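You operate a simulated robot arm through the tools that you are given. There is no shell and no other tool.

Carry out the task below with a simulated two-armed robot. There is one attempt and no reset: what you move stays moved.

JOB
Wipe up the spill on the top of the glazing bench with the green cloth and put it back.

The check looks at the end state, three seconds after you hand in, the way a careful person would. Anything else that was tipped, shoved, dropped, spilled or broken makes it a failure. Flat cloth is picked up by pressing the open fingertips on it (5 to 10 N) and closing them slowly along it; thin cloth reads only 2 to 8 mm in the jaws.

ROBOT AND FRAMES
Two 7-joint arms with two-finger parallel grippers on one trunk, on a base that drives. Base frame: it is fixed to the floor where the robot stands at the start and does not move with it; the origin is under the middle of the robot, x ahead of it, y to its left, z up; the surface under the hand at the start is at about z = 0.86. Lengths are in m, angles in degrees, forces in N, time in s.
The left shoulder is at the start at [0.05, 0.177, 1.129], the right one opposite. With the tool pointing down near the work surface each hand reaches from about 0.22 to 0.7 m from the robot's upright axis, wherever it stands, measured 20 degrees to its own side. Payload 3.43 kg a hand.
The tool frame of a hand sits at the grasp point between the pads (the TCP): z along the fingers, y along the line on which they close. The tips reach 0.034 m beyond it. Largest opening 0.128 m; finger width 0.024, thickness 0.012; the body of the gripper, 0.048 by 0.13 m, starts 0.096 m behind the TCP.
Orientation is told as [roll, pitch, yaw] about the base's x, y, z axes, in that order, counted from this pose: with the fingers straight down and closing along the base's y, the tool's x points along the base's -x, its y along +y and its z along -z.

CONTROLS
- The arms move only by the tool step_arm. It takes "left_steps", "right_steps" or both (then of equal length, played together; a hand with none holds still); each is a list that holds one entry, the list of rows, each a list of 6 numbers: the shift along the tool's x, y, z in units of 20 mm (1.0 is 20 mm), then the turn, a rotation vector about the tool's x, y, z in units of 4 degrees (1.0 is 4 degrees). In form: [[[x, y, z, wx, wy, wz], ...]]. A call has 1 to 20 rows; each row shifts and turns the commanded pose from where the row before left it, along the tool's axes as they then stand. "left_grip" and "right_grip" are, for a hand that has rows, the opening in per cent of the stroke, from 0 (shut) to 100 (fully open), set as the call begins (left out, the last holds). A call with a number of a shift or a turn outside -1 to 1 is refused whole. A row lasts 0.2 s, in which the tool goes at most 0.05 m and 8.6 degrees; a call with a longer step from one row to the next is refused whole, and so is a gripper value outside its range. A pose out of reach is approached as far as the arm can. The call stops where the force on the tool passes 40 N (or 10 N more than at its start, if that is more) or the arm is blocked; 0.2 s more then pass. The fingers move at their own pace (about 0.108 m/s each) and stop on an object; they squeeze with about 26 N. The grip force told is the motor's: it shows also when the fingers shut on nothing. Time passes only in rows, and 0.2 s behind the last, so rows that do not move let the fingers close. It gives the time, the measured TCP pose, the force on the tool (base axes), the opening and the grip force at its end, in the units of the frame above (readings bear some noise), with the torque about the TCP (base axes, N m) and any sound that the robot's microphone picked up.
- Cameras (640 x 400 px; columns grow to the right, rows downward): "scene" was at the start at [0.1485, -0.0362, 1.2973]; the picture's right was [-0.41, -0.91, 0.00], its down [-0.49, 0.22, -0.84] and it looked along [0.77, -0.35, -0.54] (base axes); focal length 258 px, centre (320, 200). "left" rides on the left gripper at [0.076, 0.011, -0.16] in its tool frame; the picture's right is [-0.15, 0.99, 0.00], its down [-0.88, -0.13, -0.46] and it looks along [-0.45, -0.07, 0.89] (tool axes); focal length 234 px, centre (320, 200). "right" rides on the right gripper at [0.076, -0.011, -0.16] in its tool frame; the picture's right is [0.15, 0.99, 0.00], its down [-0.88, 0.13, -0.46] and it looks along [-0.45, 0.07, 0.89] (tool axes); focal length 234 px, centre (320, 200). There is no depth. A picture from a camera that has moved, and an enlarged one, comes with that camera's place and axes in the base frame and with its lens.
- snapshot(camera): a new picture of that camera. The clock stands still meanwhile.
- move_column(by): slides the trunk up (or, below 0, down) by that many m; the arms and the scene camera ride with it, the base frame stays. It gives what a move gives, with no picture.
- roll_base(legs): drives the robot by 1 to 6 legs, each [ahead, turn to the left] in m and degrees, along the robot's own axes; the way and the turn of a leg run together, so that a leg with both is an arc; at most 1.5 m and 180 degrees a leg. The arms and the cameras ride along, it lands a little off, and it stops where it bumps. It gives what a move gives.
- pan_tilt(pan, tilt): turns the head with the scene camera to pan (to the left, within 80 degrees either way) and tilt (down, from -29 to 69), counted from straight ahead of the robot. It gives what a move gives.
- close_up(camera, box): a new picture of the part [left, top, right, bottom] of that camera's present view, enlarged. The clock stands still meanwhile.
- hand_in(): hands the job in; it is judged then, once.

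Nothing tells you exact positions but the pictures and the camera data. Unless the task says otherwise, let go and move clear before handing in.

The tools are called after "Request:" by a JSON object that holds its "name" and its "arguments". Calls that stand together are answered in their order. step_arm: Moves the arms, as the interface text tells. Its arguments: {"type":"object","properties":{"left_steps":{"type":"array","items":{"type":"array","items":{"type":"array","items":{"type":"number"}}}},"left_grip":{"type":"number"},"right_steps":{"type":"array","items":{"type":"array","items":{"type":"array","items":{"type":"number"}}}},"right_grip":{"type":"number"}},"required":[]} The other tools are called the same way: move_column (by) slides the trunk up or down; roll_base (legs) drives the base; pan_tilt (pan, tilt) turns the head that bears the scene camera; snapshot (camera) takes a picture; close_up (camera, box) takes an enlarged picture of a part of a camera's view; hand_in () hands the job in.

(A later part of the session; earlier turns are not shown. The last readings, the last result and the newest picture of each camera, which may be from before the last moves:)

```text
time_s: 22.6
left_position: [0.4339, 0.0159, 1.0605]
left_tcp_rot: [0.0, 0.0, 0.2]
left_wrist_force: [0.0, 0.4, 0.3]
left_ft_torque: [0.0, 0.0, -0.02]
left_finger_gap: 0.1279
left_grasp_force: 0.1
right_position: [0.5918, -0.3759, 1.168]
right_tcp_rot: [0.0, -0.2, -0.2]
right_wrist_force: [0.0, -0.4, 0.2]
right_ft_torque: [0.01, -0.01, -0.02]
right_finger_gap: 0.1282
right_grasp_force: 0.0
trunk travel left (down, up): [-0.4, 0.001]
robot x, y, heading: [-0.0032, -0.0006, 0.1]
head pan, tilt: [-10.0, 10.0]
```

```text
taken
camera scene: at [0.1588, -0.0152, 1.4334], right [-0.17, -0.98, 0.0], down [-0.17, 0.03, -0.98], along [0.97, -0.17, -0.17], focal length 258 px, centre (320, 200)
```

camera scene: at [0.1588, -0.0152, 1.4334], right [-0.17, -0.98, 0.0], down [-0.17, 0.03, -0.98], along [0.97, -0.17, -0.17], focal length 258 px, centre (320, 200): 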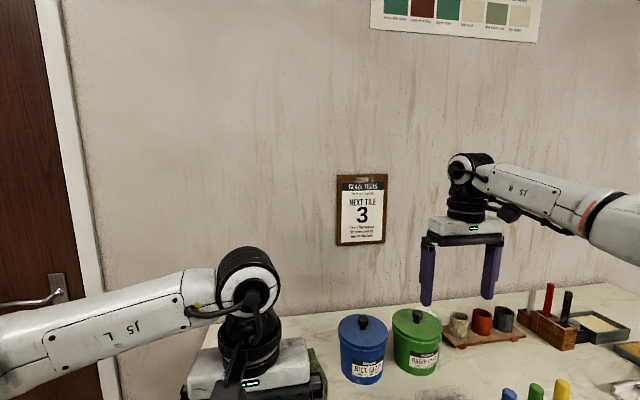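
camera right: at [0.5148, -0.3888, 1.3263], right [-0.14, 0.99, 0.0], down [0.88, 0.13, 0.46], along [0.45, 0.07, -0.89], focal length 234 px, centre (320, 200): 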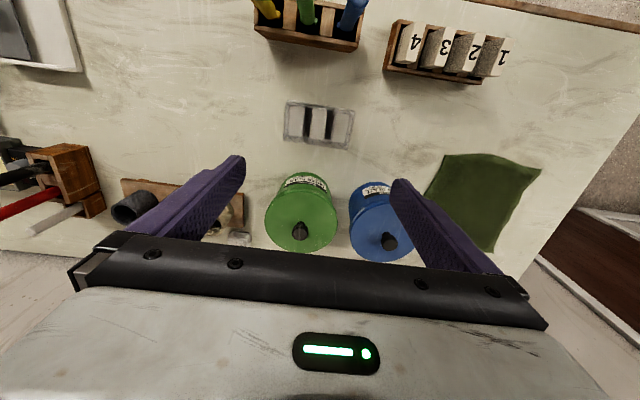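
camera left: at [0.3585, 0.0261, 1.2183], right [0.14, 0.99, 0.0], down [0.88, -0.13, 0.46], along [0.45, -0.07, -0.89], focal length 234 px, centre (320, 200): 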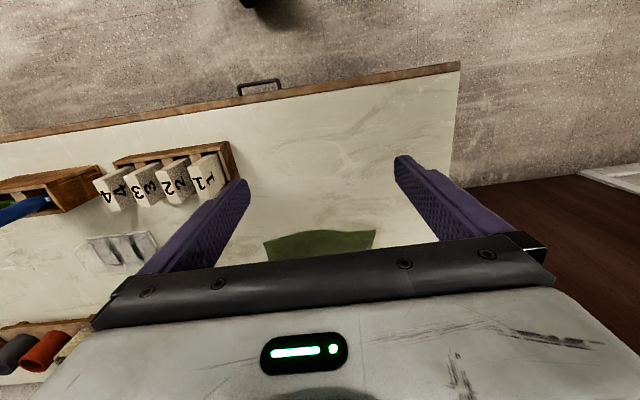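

This bench with the glaze chart and jars is the glazing bench. I'll scan its right half with the right hand camera, keeping high.

Request:
{"name": "step_arm", "arguments": {"right_steps": [[[0.6, -1, 0, 0, 0, 0], [0.6, -1, 0, 0, 0, 0], [0.6, -1, 0, 0, 0, 0], [0.6, -1, 0, 0, 0, 0], [0.6, -1, 0, 0, 0, 0], [0.6, -1, 0, 0, 0, 0], [0.6, -1, 0, 0, 0, 0], [0.6, -1, 0, 0, 0, 0], [0.6, -1, 0, 0, 0, 0], [0.6, -1, 0, 0, 0, 0], [0.6, -1, 0, 0, 0, 0], [0.6, -1, 0, 0, 0, 0]]]}}

Request:
{"name": "snapshot", "arguments": {"camera": "right"}}

Request:
{"name": "close_up", "arguments": {"camera": "right", "box": [0, 50, 320, 260]}}

Request:
{"name": "close_up", "arguments": {"camera": "right", "box": [320, 50, 640, 260]}}

Request:
{"name": "pan_tilt", "arguments": {"pan": -40, "tilt": 30}}

Request:
{"name": "snapshot", "arguments": {"camera": "scene"}}

```text
time_s: 25.2
left_position: [0.4324, 0.017, 1.06]
left_tcp_rot: [0.0, 0.0, 0.2]
left_wrist_force: [-0.4, -1.0, 0.5]
left_ft_torque: [-0.01, -0.03, 0.01]
left_finger_gap: 0.1278
left_grasp_force: 0.2
right_position: [0.4009, -0.5264, 1.1537]
right_tcp_rot: [0.0, -0.1, -0.2]
right_wrist_force: [0.2, 0.2, 0.7]
right_ft_torque: [-0.01, -0.01, 0.01]
right_finger_gap: 0.1281
right_grasp_force: 0.1
right hand out of reach, approached as far as the arm can: row 3, 4, 5, 6, 7, 8, 9, 10, 11, 12
trunk travel left (down, up): [-0.4, 0.001]
robot x, y, heading: [-0.0033, 0.0006, -0.1]
head pan, tilt: [-10.0, 10.0]
```

```text
taken
camera right: at [0.3244, -0.5366, 1.3117], right [-0.14, 0.99, 0.0], down [0.88, 0.13, 0.46], along [0.45, 0.06, -0.89], focal length 234 px, centre (320, 200)
```

right: 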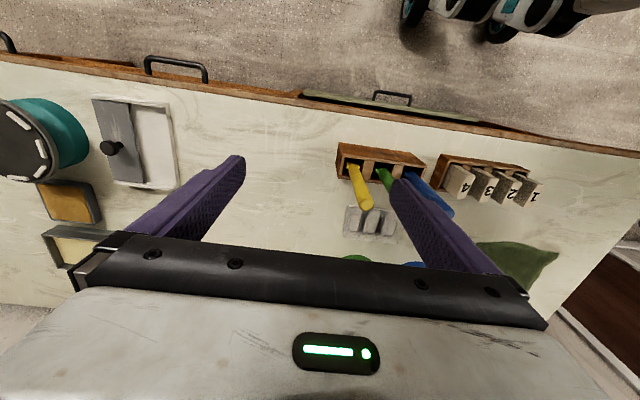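

```text
1.90 times, centred on (160, 155) of right
camera zoom: at [0.3244, -0.5366, 1.3117], right [-0.14, 0.99, 0.0], down [0.88, 0.13, 0.46], along [0.45, 0.06, -0.89], focal length 446 px, centre (625, 286)
```

zoom: 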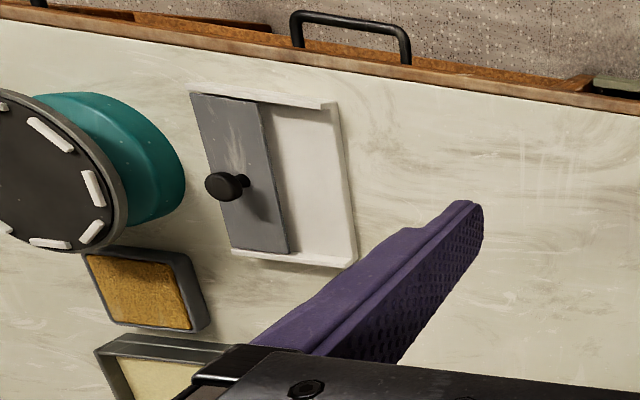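

```text
1.90 times, centred on (480, 155) of right
camera zoom: at [0.3244, -0.5366, 1.3117], right [-0.14, 0.99, 0.0], down [0.88, 0.13, 0.46], along [0.45, 0.06, -0.89], focal length 446 px, centre (15, 286)
```

zoom: 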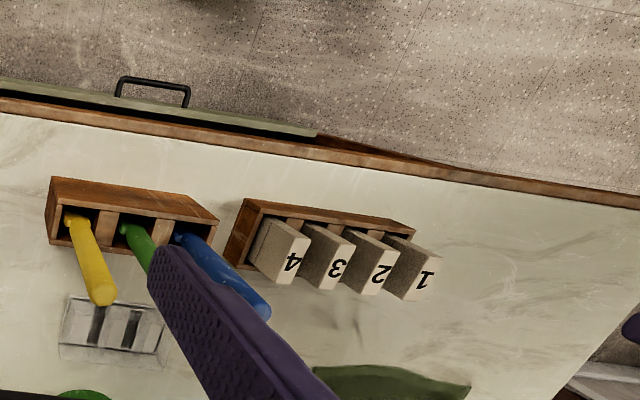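

```text
time_s: 26.2
left_position: [0.433, 0.0163, 1.0607]
left_tcp_rot: [0.0, -0.1, 0.2]
left_wrist_force: [0.2, -0.4, 0.2]
left_ft_torque: [-0.02, -0.03, 0.02]
left_finger_gap: 0.128
left_grasp_force: 0.0
right_position: [0.4009, -0.526, 1.1521]
right_tcp_rot: [-0.1, -0.1, -0.3]
right_wrist_force: [-0.2, -0.1, -0.1]
right_ft_torque: [0.0, 0.01, -0.02]
right_finger_gap: 0.1279
right_grasp_force: 0.1
trunk travel left (down, up): [-0.4, 0.001]
robot x, y, heading: [-0.0024, -0.0008, -0.1]
head pan, tilt: [-40.0, 30.0]
```

```text
taken
camera scene: at [0.1365, -0.0571, 1.4011], right [-0.64, -0.77, 0.0], down [-0.38, 0.32, -0.87], along [0.66, -0.56, -0.5], focal length 258 px, centre (320, 200)
```

scene: 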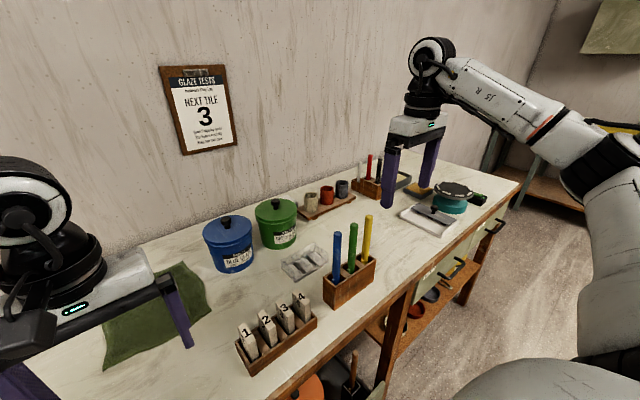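

I'll zoom hard into the suspect patch from both cameras.

Request:
{"name": "close_up", "arguments": {"camera": "left", "box": [250, 110, 370, 190]}}

Request:
{"name": "close_up", "arguments": {"camera": "right", "box": [500, 130, 640, 220]}}

Request:
{"name": "pan_tilt", "arguments": {"pan": 0, "tilt": 50}}

Request:
{"name": "close_up", "arguments": {"camera": "scene", "box": [240, 195, 400, 275]}}

Request:
{"name": "close_up", "arguments": {"camera": "scene", "box": [360, 100, 520, 220]}}

Request:
{"name": "close_up", "arguments": {"camera": "scene", "box": [480, 140, 640, 270]}}

```text
5.00 times, centred on (310, 150) of left
camera zoom: at [0.3584, 0.0261, 1.2187], right [0.14, 0.99, 0.0], down [0.88, -0.13, 0.46], along [0.45, -0.07, -0.89], focal length 1171 px, centre (370, 450)
```

zoom: 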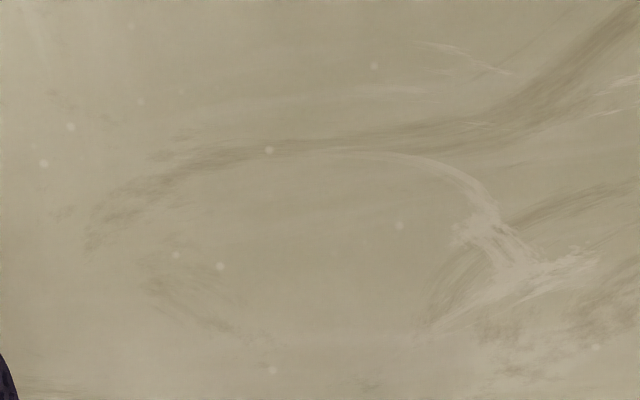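

```text
4.44 times, centred on (570, 175) of right
camera zoom: at [0.3251, -0.5363, 1.3116], right [-0.14, 0.99, 0.0], down [0.88, 0.13, 0.46], along [0.45, 0.06, -0.89], focal length 1041 px, centre (-791, 311)
```

zoom: 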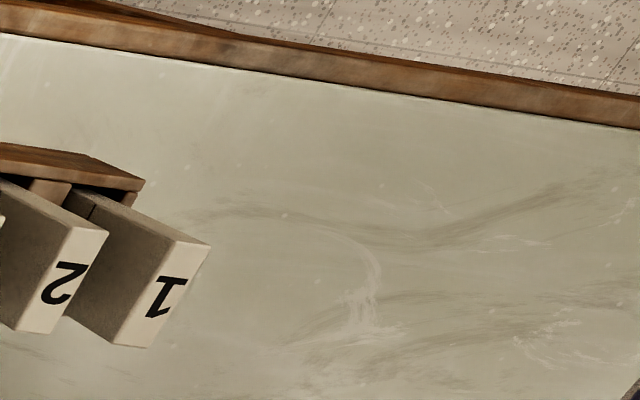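

```text
time_s: 27.2
left_position: [0.4331, 0.0171, 1.0593]
left_tcp_rot: [0.1, -0.1, 0.1]
left_wrist_force: [-1.2, -0.1, 0.3]
left_ft_torque: [0.01, 0.04, -0.02]
left_finger_gap: 0.1279
left_grasp_force: 0.1
right_position: [0.4013, -0.526, 1.1524]
right_tcp_rot: [-0.1, -0.1, -0.2]
right_wrist_force: [0.1, 0.2, 0.3]
right_ft_torque: [-0.03, 0.01, 0.01]
right_finger_gap: 0.128
right_grasp_force: 0.0
trunk travel left (down, up): [-0.4, 0.001]
robot x, y, heading: [0.0005, -0.0004, 0.2]
head pan, tilt: [0.0, 50.0]
```

```text
4.00 times, centred on (320, 235) of scene
camera zoom: at [0.1442, 0.0008, 1.3716], right [0.0, -1.0, 0.0], down [-0.77, 0.0, -0.64], along [0.64, 0.0, -0.77], focal length 1032 px, centre (320, 60)
```

zoom: 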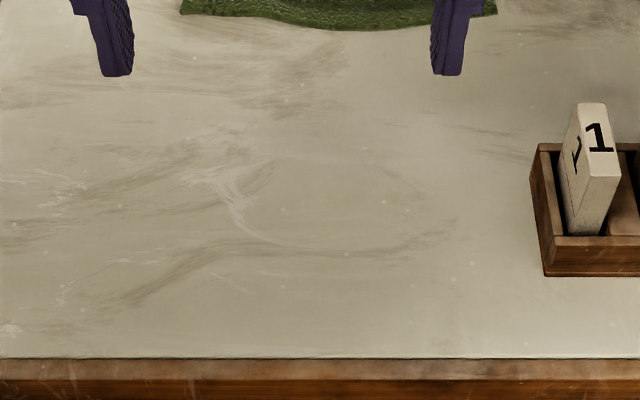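

```text
3.33 times, centred on (440, 160) of scene
camera zoom: at [0.1442, 0.0008, 1.3716], right [0.0, -1.0, 0.0], down [-0.77, 0.0, -0.64], along [0.64, 0.0, -0.77], focal length 860 px, centre (-80, 333)
```

zoom: 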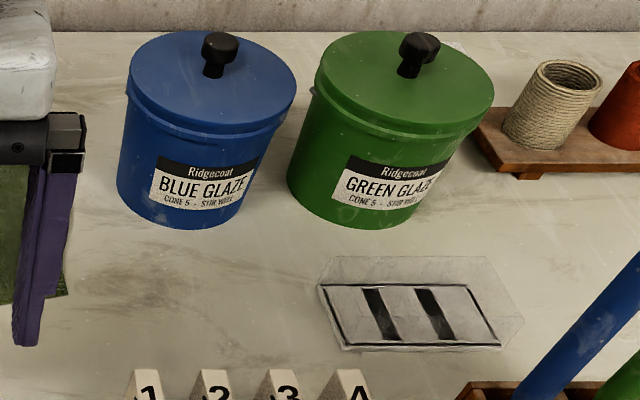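

```text
3.08 times, centred on (560, 205) of scene
camera zoom: at [0.1442, 0.0008, 1.3716], right [0.0, -1.0, 0.0], down [-0.77, 0.0, -0.64], along [0.64, 0.0, -0.77], focal length 794 px, centre (-418, 185)
```

zoom: 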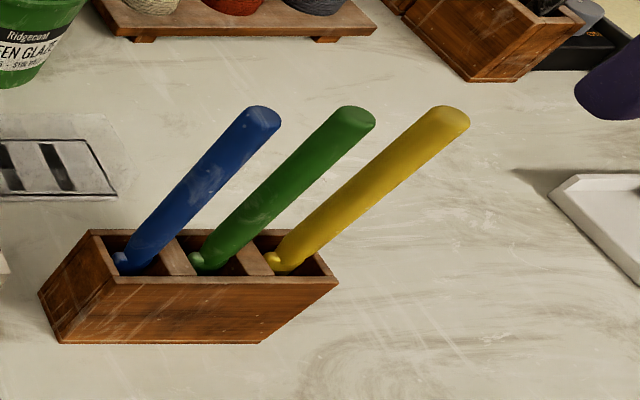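

There's a brownish patch between the cloth and the tile rack, near the blue jar. I'll compare that with the rest.

Request:
{"name": "close_up", "arguments": {"camera": "scene", "box": [350, 150, 450, 220]}}

Request:
{"name": "close_up", "arguments": {"camera": "right", "box": [380, 190, 520, 270]}}

Request:
{"name": "close_up", "arguments": {"camera": "left", "box": [120, 150, 330, 270]}}

Request:
{"name": "close_up", "arguments": {"camera": "scene", "box": [560, 150, 640, 270]}}

```text
5.71 times, centred on (400, 185) of scene
camera zoom: at [0.1442, 0.0008, 1.3716], right [0.0, -1.0, 0.0], down [-0.77, 0.0, -0.64], along [0.64, 0.0, -0.77], focal length 1474 px, centre (-137, 286)
```

zoom: 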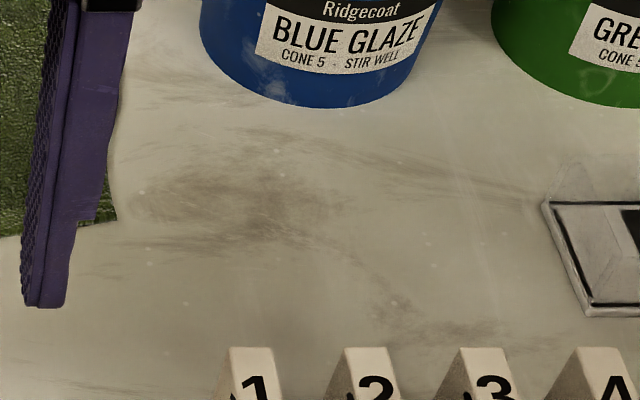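

```text
4.57 times, centred on (450, 230) of right
camera zoom: at [0.3251, -0.5363, 1.3116], right [-0.14, 0.99, 0.0], down [0.88, 0.13, 0.46], along [0.45, 0.06, -0.89], focal length 1070 px, centre (-274, 63)
```

zoom: 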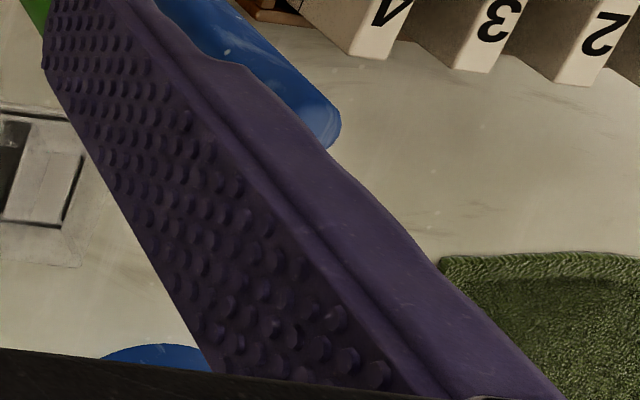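

```text
3.05 times, centred on (225, 210) of left
camera zoom: at [0.3583, 0.0261, 1.2187], right [0.14, 0.99, 0.0], down [0.88, -0.13, 0.46], along [0.45, -0.07, -0.89], focal length 714 px, centre (610, 170)
```

zoom: 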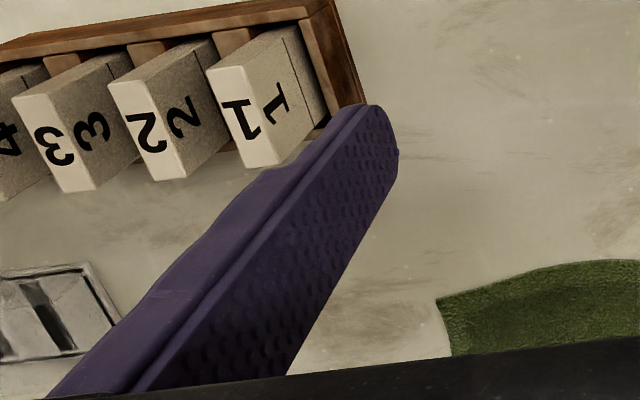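

```text
3.33 times, centred on (600, 210) of scene
camera zoom: at [0.1442, 0.0008, 1.3716], right [0.0, -1.0, 0.0], down [-0.77, 0.0, -0.64], along [0.64, 0.0, -0.77], focal length 860 px, centre (-613, 167)
```

zoom: 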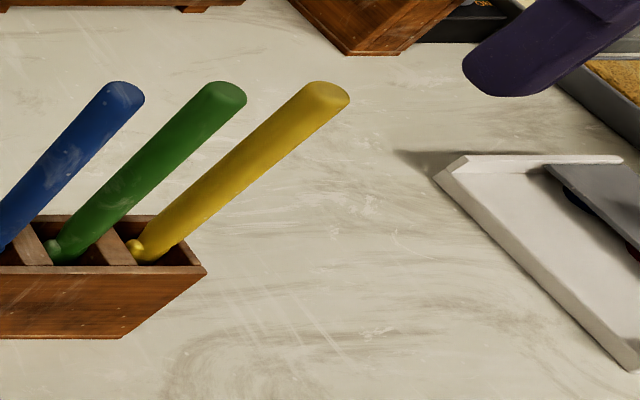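

Nothing decisive from above. I'll lift the left hand and back the robot off a little to see the whole bench at a flatter angle, where a puddle's gloss would show.

Request:
{"name": "step_arm", "arguments": {"left_steps": [[[0, 0, -1, 0, 0, 0], [0, 0, -1, 0, 0, 0], [0, 0, -1, 0, 0, 0], [0, 0, -1, 0, 0, 0], [0, 0, -1, 0, 0, 0]]]}}

Request:
{"name": "roll_base", "arguments": {"legs": [[-0.5, 0]]}}

Request:
{"name": "pan_tilt", "arguments": {"pan": -30, "tilt": 25}}

Request:
{"name": "snapshot", "arguments": {"camera": "scene"}}

Request:
{"name": "snapshot", "arguments": {"camera": "left"}}

```text
time_s: 28.4
left_position: [0.4332, 0.0183, 1.1606]
left_tcp_rot: [0.0, 0.0, 0.1]
left_wrist_force: [-0.8, -0.4, 0.3]
left_ft_torque: [0.02, 0.02, -0.01]
left_finger_gap: 0.1278
left_grasp_force: 0.0
right_position: [0.4005, -0.5256, 1.1516]
right_tcp_rot: [0.0, -0.2, -0.3]
right_wrist_force: [-0.5, -0.1, -0.2]
right_ft_torque: [0.01, -0.01, 0.02]
right_finger_gap: 0.1278
right_grasp_force: 0.0
trunk travel left (down, up): [-0.4, 0.001]
robot x, y, heading: [0.0007, -0.003, -0.2]
head pan, tilt: [0.0, 50.0]
```

```text
time_s: 31.4
left_position: [-0.0769, 0.0172, 1.1611]
left_tcp_rot: [-0.1, 0.1, -0.3]
left_wrist_force: [-0.5, 0.5, -0.5]
left_ft_torque: [0.0, -0.01, 0.0]
left_finger_gap: 0.1283
left_grasp_force: 0.1
right_position: [-0.113, -0.5272, 1.1514]
right_tcp_rot: [-0.2, -0.1, -0.7]
right_wrist_force: [1.2, 0.3, -0.1]
right_ft_torque: [0.0, 0.02, -0.03]
right_finger_gap: 0.128
right_grasp_force: 0.1
trunk travel left (down, up): [-0.4, 0.001]
robot x, y, heading: [-0.51, 0.0021, -0.5]
head pan, tilt: [0.0, 50.0]
```

```text
time_s: 32.4
left_position: [-0.0771, 0.017, 1.1603]
left_tcp_rot: [0.0, 0.1, -0.3]
left_wrist_force: [0.3, -0.6, 1.0]
left_ft_torque: [0.03, 0.01, 0.0]
left_finger_gap: 0.128
left_grasp_force: 0.0
right_position: [-0.1126, -0.5278, 1.1524]
right_tcp_rot: [-0.1, -0.1, -0.7]
right_wrist_force: [-0.2, 0.2, 0.7]
right_ft_torque: [0.02, -0.01, -0.02]
right_finger_gap: 0.128
right_grasp_force: 0.1
trunk travel left (down, up): [-0.4, 0.001]
robot x, y, heading: [-0.5101, 0.0026, -0.4]
head pan, tilt: [-30.0, 25.0]
```

```text
taken
camera scene: at [-0.3632, -0.0442, 1.409], right [-0.51, -0.86, 0.0], down [-0.36, 0.21, -0.91], along [0.78, -0.46, -0.42], focal length 258 px, centre (320, 200)
```

scene: 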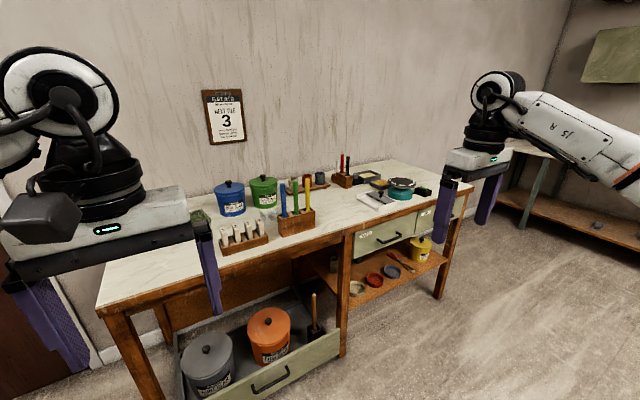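

```text
taken
camera left: at [-0.1512, 0.0271, 1.3183], right [0.15, 0.99, 0.0], down [0.88, -0.14, 0.46], along [0.45, -0.07, -0.89], focal length 234 px, centre (320, 200)
```

left: 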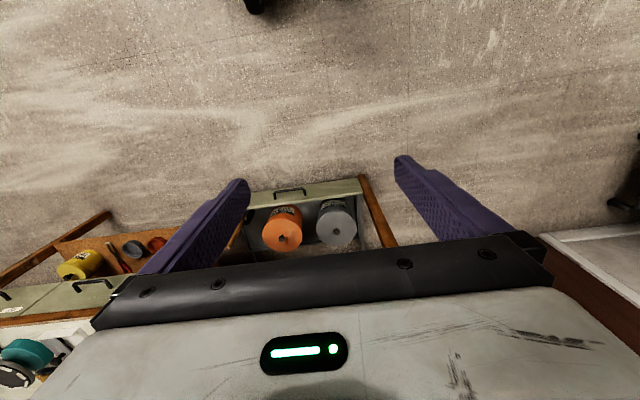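

Now I lower the trunk to look along the bench top at a grazing angle.

Request:
{"name": "move_column", "arguments": {"by": -0.28}}

Request:
{"name": "pan_tilt", "arguments": {"pan": -15, "tilt": 15}}

Request:
{"name": "close_up", "arguments": {"camera": "scene", "box": [160, 130, 400, 280]}}

Request:
{"name": "close_up", "arguments": {"camera": "scene", "box": [340, 130, 580, 280]}}

Request:
{"name": "snapshot", "arguments": {"camera": "scene"}}

```text
time_s: 35.2
left_position: [-0.0765, 0.0168, 0.8804]
left_tcp_rot: [0.0, 0.0, -0.3]
left_wrist_force: [0.1, 0.5, -0.1]
left_ft_torque: [-0.04, 0.04, -0.02]
left_finger_gap: 0.1277
left_grasp_force: 0.2
right_position: [-0.1129, -0.5264, 0.8722]
right_tcp_rot: [-0.1, -0.1, -0.7]
right_wrist_force: [-0.9, -0.3, -0.6]
right_ft_torque: [-0.04, -0.03, -0.02]
right_finger_gap: 0.1279
right_grasp_force: 0.1
trunk travel left (down, up): [-0.12, 0.281]
robot x, y, heading: [-0.5105, 0.0028, -0.5]
head pan, tilt: [-30.0, 25.0]
```

```text
time_s: 36.0
left_position: [-0.0767, 0.0168, 0.8798]
left_tcp_rot: [0.1, 0.0, -0.2]
left_wrist_force: [-0.6, -0.4, 0.7]
left_ft_torque: [0.0, 0.0, 0.04]
left_finger_gap: 0.1279
left_grasp_force: 0.3
right_position: [-0.1132, -0.5272, 0.872]
right_tcp_rot: [-0.1, 0.0, -0.6]
right_wrist_force: [-0.6, -0.1, -0.3]
right_ft_torque: [0.04, 0.0, -0.04]
right_finger_gap: 0.1282
right_grasp_force: 0.2
trunk travel left (down, up): [-0.12, 0.281]
robot x, y, heading: [-0.5089, 0.0023, -0.4]
head pan, tilt: [-15.0, 15.0]
```

```text
2.67 times, centred on (280, 205) of scene
camera zoom: at [-0.3527, -0.0225, 1.1453], right [-0.27, -0.96, 0.0], down [-0.25, 0.07, -0.97], along [0.93, -0.26, -0.26], focal length 688 px, centre (427, 187)
```

zoom: 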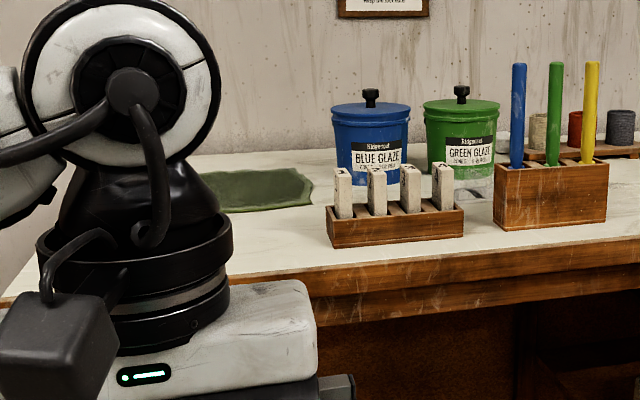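

```text
2.67 times, centred on (460, 205) of scene
camera zoom: at [-0.3527, -0.0225, 1.1453], right [-0.27, -0.96, 0.0], down [-0.25, 0.07, -0.97], along [0.93, -0.26, -0.26], focal length 688 px, centre (-53, 187)
```

zoom: 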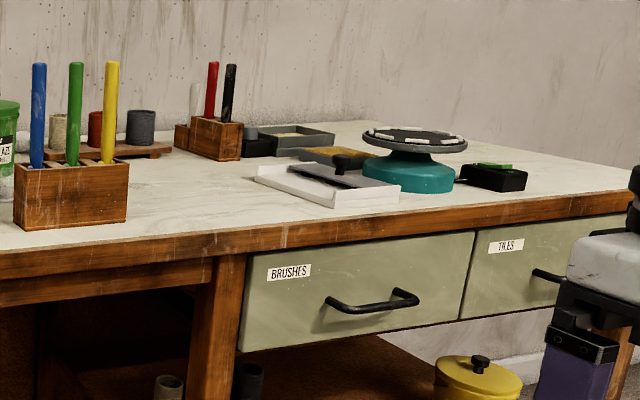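

```text
taken
camera scene: at [-0.3527, -0.0225, 1.1453], right [-0.27, -0.96, 0.0], down [-0.25, 0.07, -0.97], along [0.93, -0.26, -0.26], focal length 258 px, centre (320, 200)
```

scene: 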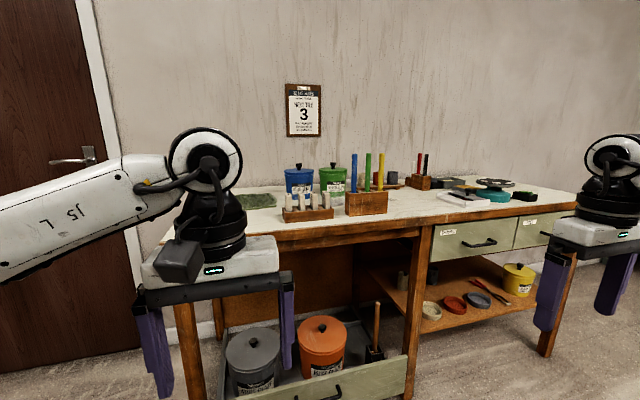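

Bench top looks clean from here except the part behind the left hand. I'll move the left hand aside and zoom into that part at grazing angle.

Request:
{"name": "step_arm", "arguments": {"left_steps": [[[0, 1, 0, 0, 0, 0], [0, 1, 0, 0, 0, 0], [0, 1, 0, 0, 0, 0], [0, 1, 0, 0, 0, 0], [0, 1, 0, 0, 0, 0], [0, 1, 0, 0, 0, 0], [0, 1, 0, 0, 0, 0], [0, 1, 0, 0, 0, 0], [0, 1, 0, 0, 0, 0], [0, 1, 0, 0, 0, 0], [0, 1, 0, 0, 0, 0], [0, 1, 0, 0, 0, 0]]]}}

Request:
{"name": "move_column", "arguments": {"by": 0.1}}

Request:
{"name": "pan_tilt", "arguments": {"pan": -5, "tilt": 20}}

Request:
{"name": "snapshot", "arguments": {"camera": "scene"}}

Request:
{"name": "close_up", "arguments": {"camera": "scene", "box": [220, 150, 400, 260]}}

Request:
{"name": "close_up", "arguments": {"camera": "scene", "box": [380, 130, 600, 260]}}

```text
time_s: 38.6
left_position: [-0.0745, 0.2564, 0.8785]
left_tcp_rot: [0.0, 0.0, -0.2]
left_wrist_force: [0.5, -0.2, 1.1]
left_ft_torque: [0.02, 0.01, 0.02]
left_finger_gap: 0.1279
left_grasp_force: 0.1
right_position: [-0.114, -0.5254, 0.8725]
right_tcp_rot: [-0.1, -0.1, -0.8]
right_wrist_force: [-0.3, -0.3, 0.3]
right_ft_torque: [0.01, 0.0, -0.02]
right_finger_gap: 0.128
right_grasp_force: 0.0
trunk travel left (down, up): [-0.12, 0.281]
robot x, y, heading: [-0.5114, 0.0001, -0.6]
head pan, tilt: [-15.0, 15.0]
```

```text
time_s: 39.9
left_position: [-0.0744, 0.2563, 0.9773]
left_tcp_rot: [0.0, 0.1, -0.3]
left_wrist_force: [-0.1, 0.6, 0.4]
left_ft_torque: [0.05, -0.01, 0.0]
left_finger_gap: 0.1281
left_grasp_force: 0.1
right_position: [-0.1137, -0.5256, 0.972]
right_tcp_rot: [-0.1, 0.2, -0.7]
right_wrist_force: [0.0, -0.4, -0.1]
right_ft_torque: [0.01, -0.02, 0.01]
right_finger_gap: 0.1281
right_grasp_force: 0.0
trunk travel left (down, up): [-0.22, 0.181]
robot x, y, heading: [-0.5124, 0.0043, -0.6]
head pan, tilt: [-15.0, 15.0]
```

```text
time_s: 40.6
left_position: [-0.0736, 0.2562, 0.9778]
left_tcp_rot: [0.1, 0.0, -0.3]
left_wrist_force: [0.0, 0.2, 0.2]
left_ft_torque: [0.0, 0.03, -0.01]
left_finger_gap: 0.1279
left_grasp_force: 0.0
right_position: [-0.1134, -0.5255, 0.9719]
right_tcp_rot: [-0.1, -0.2, -0.8]
right_wrist_force: [-0.9, -0.9, 0.1]
right_ft_torque: [-0.02, -0.01, -0.01]
right_finger_gap: 0.128
right_grasp_force: 0.1
trunk travel left (down, up): [-0.22, 0.181]
robot x, y, heading: [-0.5125, 0.0006, -0.3]
head pan, tilt: [-5.0, 20.0]
```

```text
taken
camera scene: at [-0.35, -0.0065, 1.2372], right [-0.1, -1.0, 0.0], down [-0.34, 0.03, -0.94], along [0.94, -0.09, -0.34], focal length 258 px, centre (320, 200)
```

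scene: 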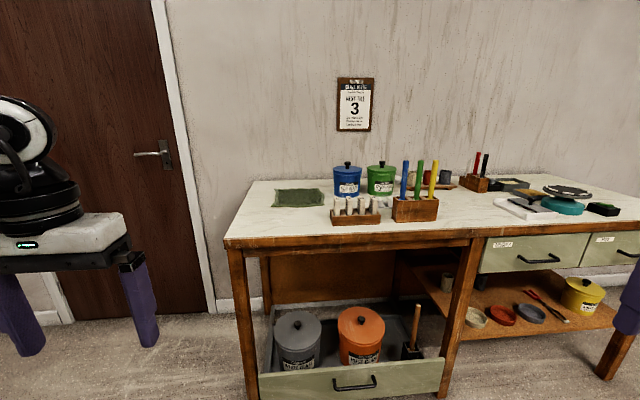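

```text
3.56 times, centred on (310, 205) of scene
camera zoom: at [-0.35, -0.0065, 1.2372], right [-0.1, -1.0, 0.0], down [-0.34, 0.03, -0.94], along [0.94, -0.09, -0.34], focal length 917 px, centre (356, 182)
```

zoom: 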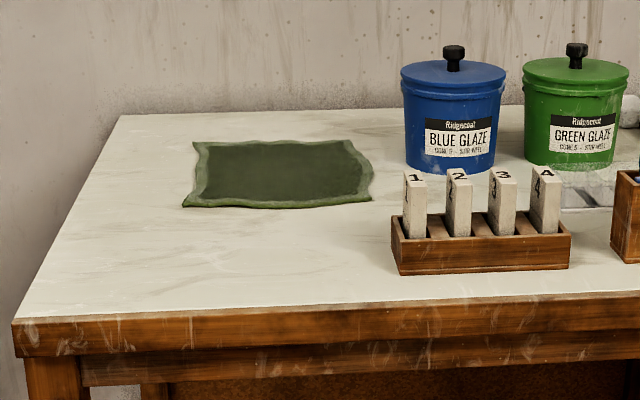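

```text
2.91 times, centred on (490, 195) of scene
camera zoom: at [-0.35, -0.0065, 1.2372], right [-0.1, -1.0, 0.0], down [-0.34, 0.03, -0.94], along [0.94, -0.09, -0.34], focal length 750 px, centre (-174, 214)
```

zoom: 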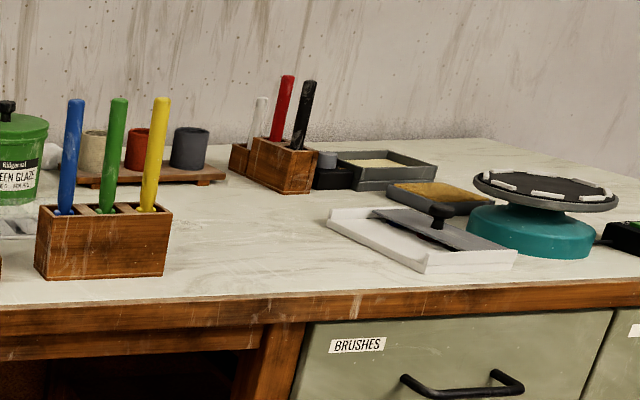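

Still nothing clear. I'll look at the right end of the bench and what's behind the jars from other viewpoints.

Request:
{"name": "close_up", "arguments": {"camera": "scene", "box": [480, 140, 640, 250]}}

Request:
{"name": "close_up", "arguments": {"camera": "scene", "box": [260, 170, 340, 220]}}

Request:
{"name": "close_up", "arguments": {"camera": "scene", "box": [320, 70, 400, 140]}}

```text
3.64 times, centred on (560, 195) of scene
camera zoom: at [-0.35, -0.0065, 1.2372], right [-0.1, -1.0, 0.0], down [-0.34, 0.03, -0.94], along [0.94, -0.09, -0.34], focal length 938 px, centre (-553, 218)
```

zoom: 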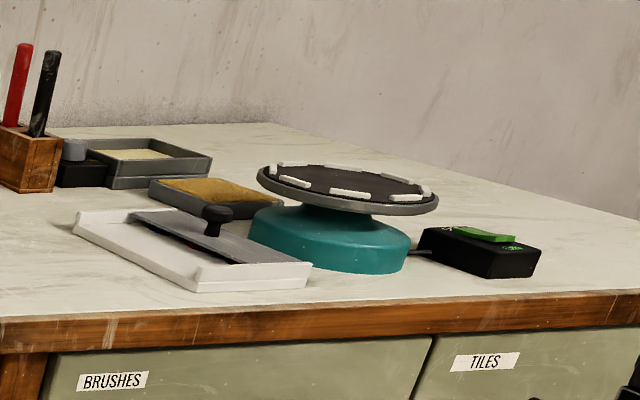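

```text
8.00 times, centred on (300, 195) of scene
camera zoom: at [-0.35, -0.0065, 1.2372], right [-0.1, -1.0, 0.0], down [-0.34, 0.03, -0.94], along [0.94, -0.09, -0.34], focal length 2064 px, centre (480, 240)
```

zoom: 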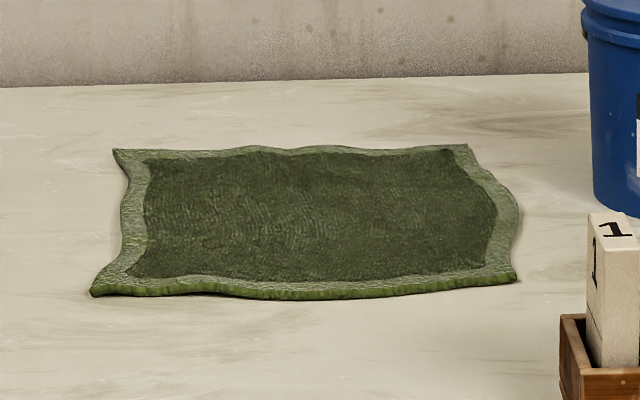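

```text
5.71 times, centred on (360, 105) of scene
camera zoom: at [-0.35, -0.0065, 1.2372], right [-0.1, -1.0, 0.0], down [-0.34, 0.03, -0.94], along [0.94, -0.09, -0.34], focal length 1474 px, centre (91, 743)
```

zoom: 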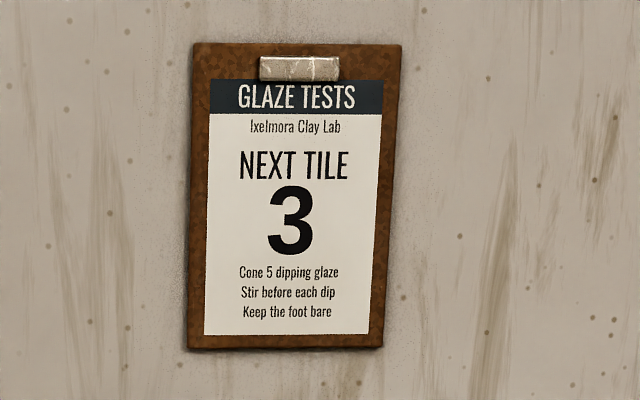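

Hidden so far: the strip behind the jars. I'll drive around to the left for a view behind them with the scene camera.

Request:
{"name": "move_column", "arguments": {"by": 0.18}}

Request:
{"name": "roll_base", "arguments": {"legs": [[0, 90], [0.55, 0], [0, -90], [0.4, 0]]}}

Request:
{"name": "pan_tilt", "arguments": {"pan": -50, "tilt": 30}}

Request:
{"name": "snapshot", "arguments": {"camera": "scene"}}

Request:
{"name": "close_up", "arguments": {"camera": "scene", "box": [200, 120, 440, 280]}}

```text
time_s: 42.6
left_position: [-0.0728, 0.2564, 1.157]
left_tcp_rot: [0.0, 0.0, -0.3]
left_wrist_force: [0.5, 0.1, 0.3]
left_ft_torque: [0.02, 0.01, -0.03]
left_finger_gap: 0.1281
left_grasp_force: 0.2
right_position: [-0.1139, -0.5262, 1.1516]
right_tcp_rot: [-0.1, 0.0, -0.8]
right_wrist_force: [-0.4, -0.6, -0.6]
right_ft_torque: [0.01, 0.01, 0.03]
right_finger_gap: 0.1281
right_grasp_force: 0.1
trunk travel left (down, up): [-0.4, 0.001]
robot x, y, heading: [-0.5117, 0.0022, -0.7]
head pan, tilt: [-5.0, 20.0]
```

```text
time_s: 55.3
left_position: [0.3324, 0.7936, 1.1565]
left_tcp_rot: [-0.1, 0.0, -0.3]
left_wrist_force: [0.0, 0.0, -0.7]
left_ft_torque: [-0.01, 0.01, 0.01]
left_finger_gap: 0.1281
left_grasp_force: 0.0
right_position: [0.2963, 0.0111, 1.1516]
right_tcp_rot: [-0.1, 0.0, -0.6]
right_wrist_force: [0.6, -0.3, 0.2]
right_ft_torque: [-0.01, 0.06, 0.07]
right_finger_gap: 0.1282
right_grasp_force: 0.0
trunk travel left (down, up): [-0.4, 0.001]
robot x, y, heading: [-0.1001, 0.5382, -0.1]
head pan, tilt: [-5.0, 20.0]
```

```text
time_s: 56.5
left_position: [0.3332, 0.7932, 1.1586]
left_tcp_rot: [0.0, -0.1, -0.3]
left_wrist_force: [-0.2, -0.1, -0.1]
left_ft_torque: [0.02, -0.01, 0.01]
left_finger_gap: 0.1281
left_grasp_force: 0.2
right_position: [0.2947, 0.0112, 1.1526]
right_tcp_rot: [-0.1, -0.2, -0.5]
right_wrist_force: [-0.5, 0.5, 0.4]
right_ft_torque: [-0.03, -0.02, -0.03]
right_finger_gap: 0.1282
right_grasp_force: 0.0
trunk travel left (down, up): [-0.4, 0.001]
robot x, y, heading: [-0.1057, 0.5404, -0.5]
head pan, tilt: [-50.0, 30.0]
```

```text
taken
camera scene: at [0.0222, 0.4692, 1.4011], right [-0.77, -0.64, 0.0], down [-0.32, 0.38, -0.87], along [0.55, -0.67, -0.5], focal length 258 px, centre (320, 200)
```

scene: 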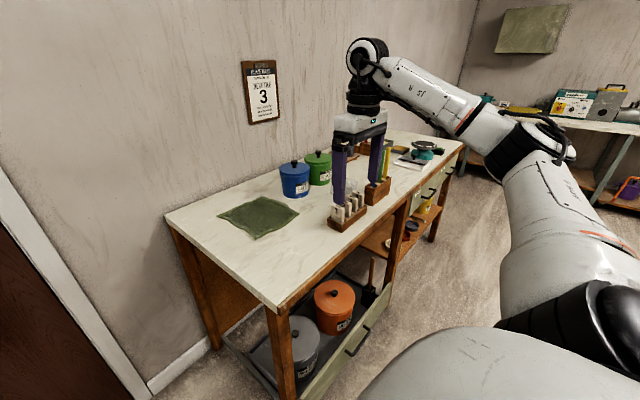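

```text
2.50 times, centred on (320, 200) of scene
camera zoom: at [0.0222, 0.4692, 1.4011], right [-0.77, -0.64, 0.0], down [-0.32, 0.38, -0.87], along [0.55, -0.67, -0.5], focal length 645 px, centre (320, 200)
```

zoom: 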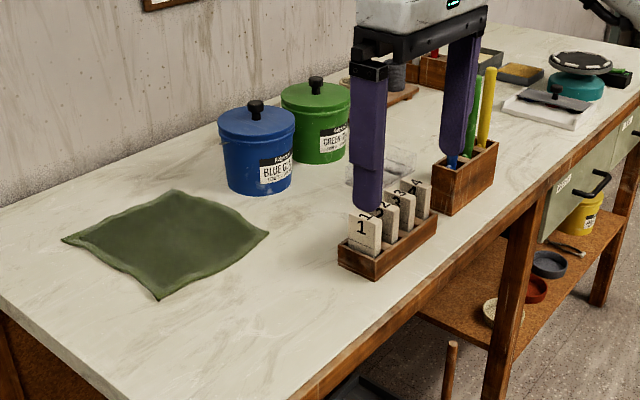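

Request:
{"name": "close_up", "arguments": {"camera": "scene", "box": [230, 200, 360, 300]}}

Request:
{"name": "close_up", "arguments": {"camera": "scene", "box": [260, 130, 360, 210]}}

Request:
{"name": "close_up", "arguments": {"camera": "scene", "box": [350, 120, 470, 220]}}

Request:
{"name": "snapshot", "arguments": {"camera": "right"}}

```text
4.00 times, centred on (295, 250) of scene
camera zoom: at [0.0222, 0.4692, 1.4011], right [-0.77, -0.64, 0.0], down [-0.32, 0.38, -0.87], along [0.55, -0.67, -0.5], focal length 1032 px, centre (420, 0)
```

zoom: 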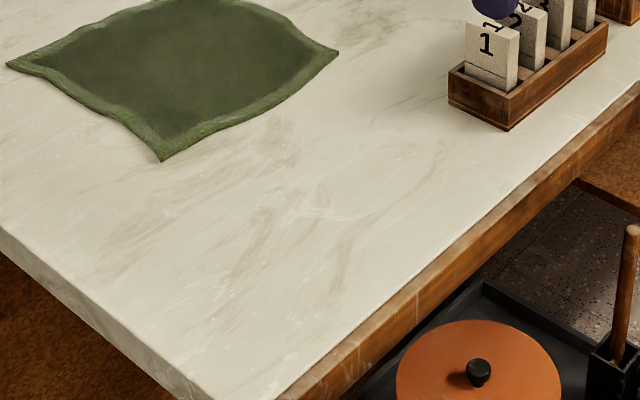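

```text
5.00 times, centred on (310, 170) of scene
camera zoom: at [0.0222, 0.4692, 1.4011], right [-0.77, -0.64, 0.0], down [-0.32, 0.38, -0.87], along [0.55, -0.67, -0.5], focal length 1290 px, centre (370, 350)
```

zoom: 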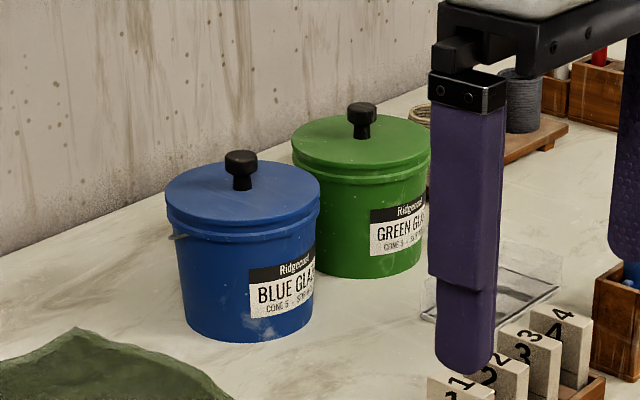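

```text
4.00 times, centred on (410, 170) of scene
camera zoom: at [0.0222, 0.4692, 1.4011], right [-0.77, -0.64, 0.0], down [-0.32, 0.38, -0.87], along [0.55, -0.67, -0.5], focal length 1032 px, centre (-40, 320)
```

zoom: 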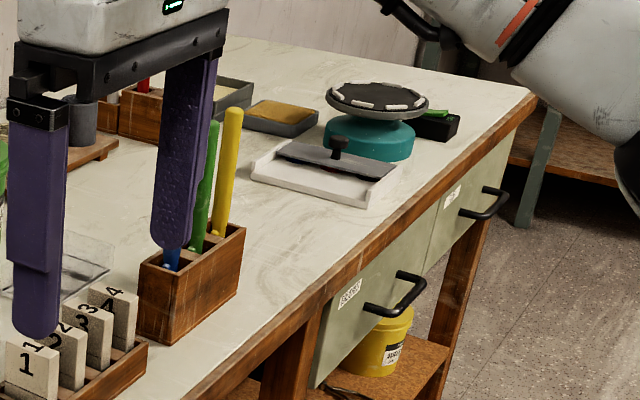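

```text
taken
camera right: at [0.219, 0.0, 1.3116], right [-0.14, 0.99, 0.0], down [0.88, 0.12, 0.46], along [0.45, 0.06, -0.89], focal length 234 px, centre (320, 200)
```

right: 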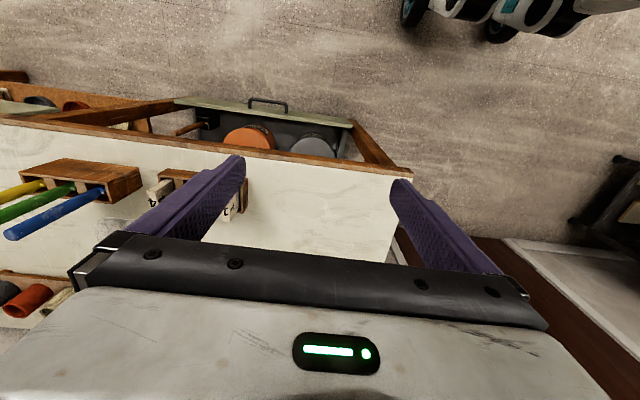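

There's a small bit sticking out behind the blue jar's left side. Zooming there.

Request:
{"name": "close_up", "arguments": {"camera": "scene", "box": [255, 150, 325, 205]}}

Request:
{"name": "roll_base", "arguments": {"legs": [[0.3, 0]]}}

Request:
{"name": "pan_tilt", "arguments": {"pan": -65, "tilt": 35}}

Request:
{"name": "snapshot", "arguments": {"camera": "scene"}}

Request:
{"name": "snapshot", "arguments": {"camera": "right"}}

```text
7.27 times, centred on (290, 178) of scene
camera zoom: at [0.0222, 0.4692, 1.4011], right [-0.77, -0.64, 0.0], down [-0.32, 0.38, -0.87], along [0.55, -0.67, -0.5], focal length 1876 px, centre (538, 364)
```

zoom: 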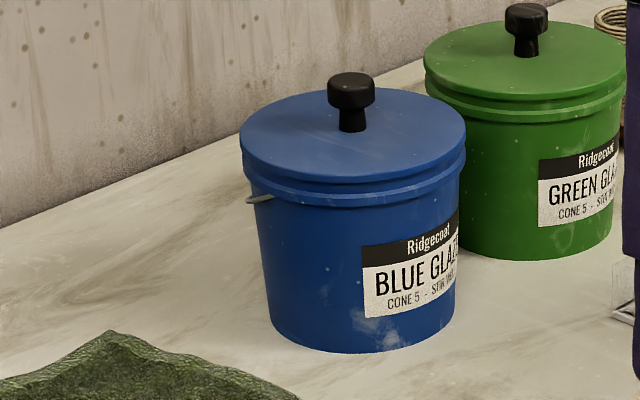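

```text
time_s: 58.5
left_position: [0.6368, 0.7945, 1.1578]
left_tcp_rot: [-0.1, 0.0, 0.0]
left_wrist_force: [1.4, -0.6, 0.0]
left_ft_torque: [-0.02, 0.01, -0.01]
left_finger_gap: 0.1281
left_grasp_force: 0.1
right_position: [0.6006, 0.0108, 1.1526]
right_tcp_rot: [-0.1, 0.1, -0.4]
right_wrist_force: [0.3, -0.9, -0.9]
right_ft_torque: [-0.01, 0.03, -0.02]
right_finger_gap: 0.1277
right_grasp_force: 0.1
trunk travel left (down, up): [-0.4, 0.001]
robot x, y, heading: [0.2008, 0.5393, 0.2]
head pan, tilt: [-50.0, 30.0]
```

```text
time_s: 59.3
left_position: [0.636, 0.7937, 1.1582]
left_tcp_rot: [0.0, 0.0, -0.1]
left_wrist_force: [0.2, 0.0, -0.2]
left_ft_torque: [-0.01, -0.01, -0.03]
left_finger_gap: 0.1279
left_grasp_force: 0.0
right_position: [0.6007, 0.0117, 1.1514]
right_tcp_rot: [0.0, -0.1, -0.5]
right_wrist_force: [0.5, -0.6, -1.0]
right_ft_torque: [-0.03, 0.04, 0.01]
right_finger_gap: 0.1279
right_grasp_force: 0.0
trunk travel left (down, up): [-0.4, 0.001]
robot x, y, heading: [0.1972, 0.5365, -0.1]
head pan, tilt: [-65.0, 35.0]
```

```text
taken
camera scene: at [0.305, 0.4579, 1.3933], right [-0.91, -0.42, 0.0], down [-0.24, 0.52, -0.82], along [0.34, -0.74, -0.57], focal length 258 px, centre (320, 200)
```

scene: 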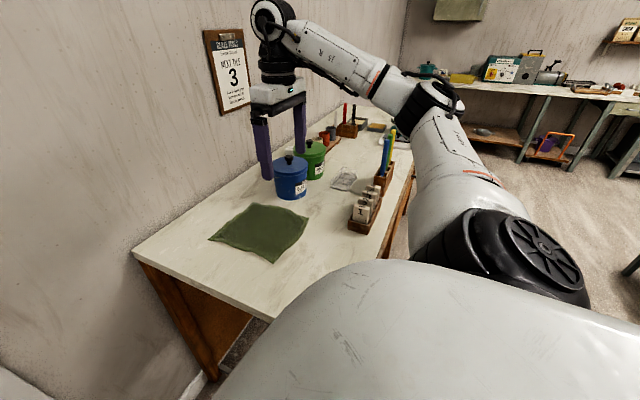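

```text
taken
camera right: at [0.5243, -0.0001, 1.3117], right [-0.14, 0.99, 0.0], down [0.88, 0.12, 0.46], along [0.45, 0.06, -0.89], focal length 234 px, centre (320, 200)
```

right: 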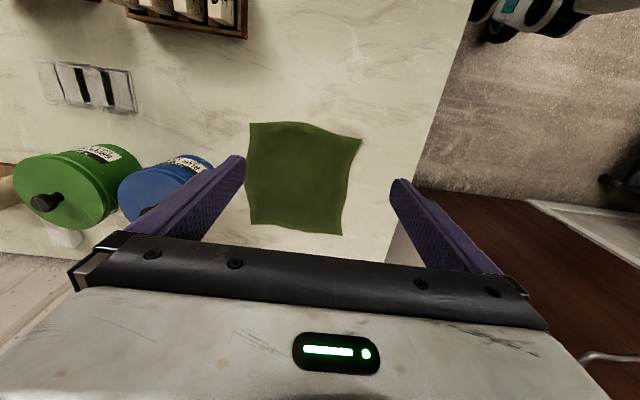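

The right hand camera now sees past the jars' side. Zoom around the jars' backs.

Request:
{"name": "close_up", "arguments": {"camera": "right", "box": [0, 130, 160, 260]}}

Request:
{"name": "close_up", "arguments": {"camera": "scene", "box": [200, 120, 400, 260]}}

Request:
{"name": "close_up", "arguments": {"camera": "right", "box": [220, 0, 480, 180]}}

```text
3.08 times, centred on (80, 195) of right
camera zoom: at [0.5243, -0.0001, 1.3117], right [-0.14, 0.99, 0.0], down [0.88, 0.12, 0.46], along [0.45, 0.06, -0.89], focal length 720 px, centre (1058, 215)
```

zoom: 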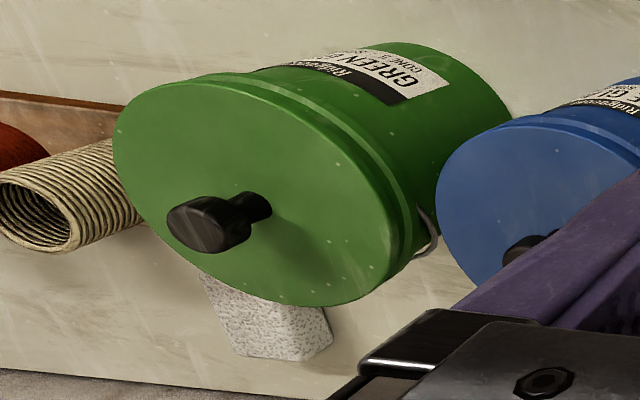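

```text
2.86 times, centred on (300, 190) of scene
camera zoom: at [0.305, 0.4579, 1.3933], right [-0.91, -0.42, 0.0], down [-0.24, 0.52, -0.82], along [0.34, -0.74, -0.57], focal length 737 px, centre (377, 229)
```

zoom: 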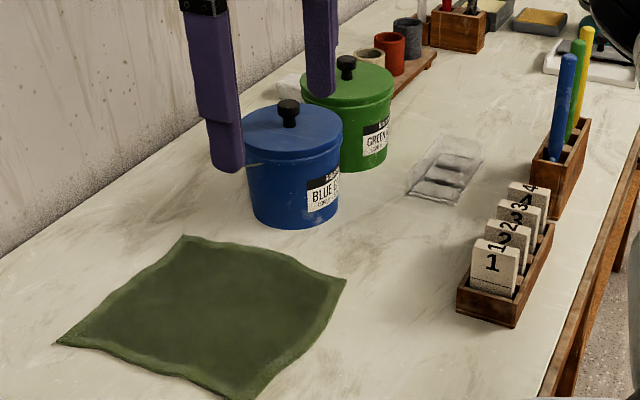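

```text
2.22 times, centred on (350, 90) of right
camera zoom: at [0.5243, -0.0001, 1.3117], right [-0.14, 0.99, 0.0], down [0.88, 0.12, 0.46], along [0.45, 0.06, -0.89], focal length 520 px, centre (253, 444)
```

zoom: 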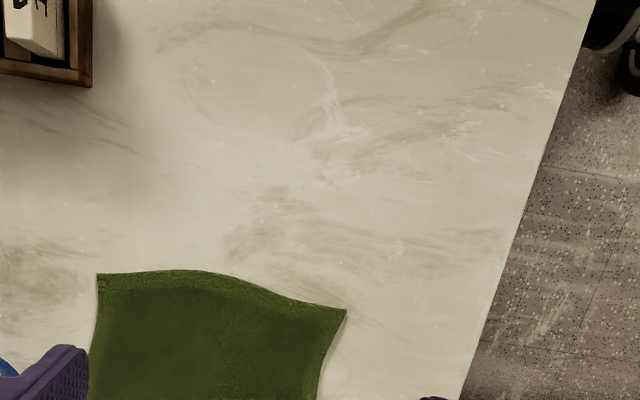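

Only jar bails and a small block behind the jars, no spill. Next I'll drive to the right half of the bench and look straight down there.

Request:
{"name": "roll_base", "arguments": {"legs": [[-0.75, 0], [0, -90], [1.3, 0], [0, 90], [0.45, 0]]}}

Request:
{"name": "pan_tilt", "arguments": {"pan": 0, "tilt": 45}}

Request:
{"name": "snapshot", "arguments": {"camera": "scene"}}

Request:
{"name": "snapshot", "arguments": {"camera": "right"}}

Request:
{"name": "snapshot", "arguments": {"camera": "left"}}

```text
time_s: 79.6
left_position: [0.2701, -0.5519, 1.158]
left_tcp_rot: [0.0, 0.0, -2.3]
left_wrist_force: [0.0, -0.9, 0.8]
left_ft_torque: [0.0, 0.0, 0.04]
left_finger_gap: 0.1282
left_grasp_force: 0.1
right_position: [0.203, -1.3337, 1.151]
right_tcp_rot: [0.0, 0.1, -2.7]
right_wrist_force: [-0.6, 0.6, 0.4]
right_ft_torque: [0.03, 0.02, 0.0]
right_finger_gap: 0.1278
right_grasp_force: 0.0
trunk travel left (down, up): [-0.4, 0.001]
robot x, y, heading: [-0.1743, -0.7908, -2.6]
head pan, tilt: [-65.0, 35.0]
```

```text
time_s: 81.0
left_position: [0.2697, -0.5517, 1.1578]
left_tcp_rot: [0.1, 0.0, -2.3]
left_wrist_force: [1.0, -0.3, -0.4]
left_ft_torque: [-0.02, 0.0, 0.02]
left_finger_gap: 0.1281
left_grasp_force: 0.1
right_position: [0.2043, -1.3317, 1.151]
right_tcp_rot: [0.1, -0.1, -2.8]
right_wrist_force: [1.1, -0.1, 1.0]
right_ft_torque: [0.01, 0.03, -0.01]
right_finger_gap: 0.1281
right_grasp_force: 0.1
trunk travel left (down, up): [-0.4, 0.001]
robot x, y, heading: [-0.1754, -0.7938, -2.4]
head pan, tilt: [0.0, 45.0]
```

```text
taken
camera scene: at [-0.0265, -0.7963, 1.3785], right [-0.04, -1.0, 0.0], down [-0.71, 0.03, -0.71], along [0.71, -0.03, -0.71], focal length 258 px, centre (320, 200)
```

scene: 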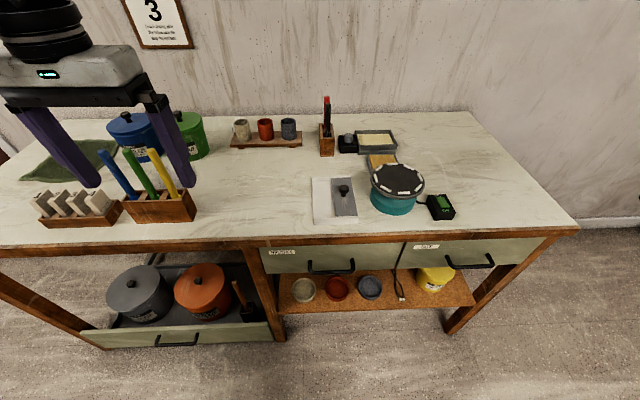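

```text
taken
camera right: at [0.1266, -1.3406, 1.3117], right [-0.1, 1.0, 0.0], down [0.89, 0.09, 0.46], along [0.45, 0.04, -0.89], focal length 234 px, centre (320, 200)
```

right: 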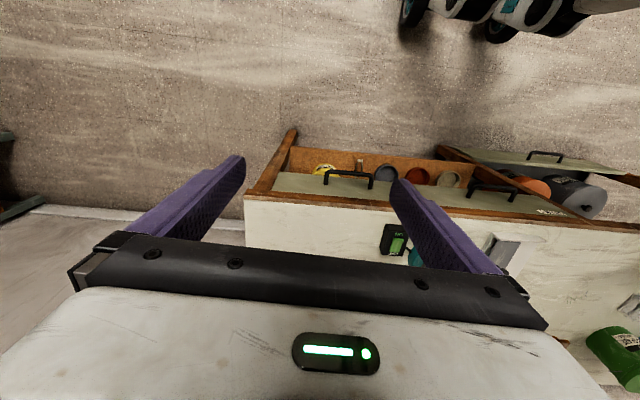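

```text
taken
camera left: at [0.1954, -0.5379, 1.3166], right [0.19, 0.98, 0.0], down [0.87, -0.17, 0.46], along [0.45, -0.09, -0.89], focal length 234 px, centre (320, 200)
```

left: 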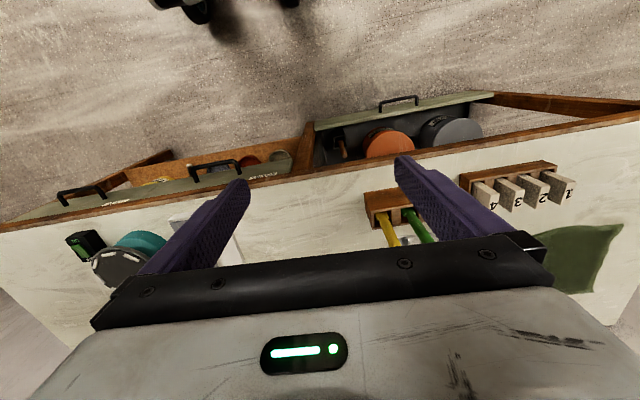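

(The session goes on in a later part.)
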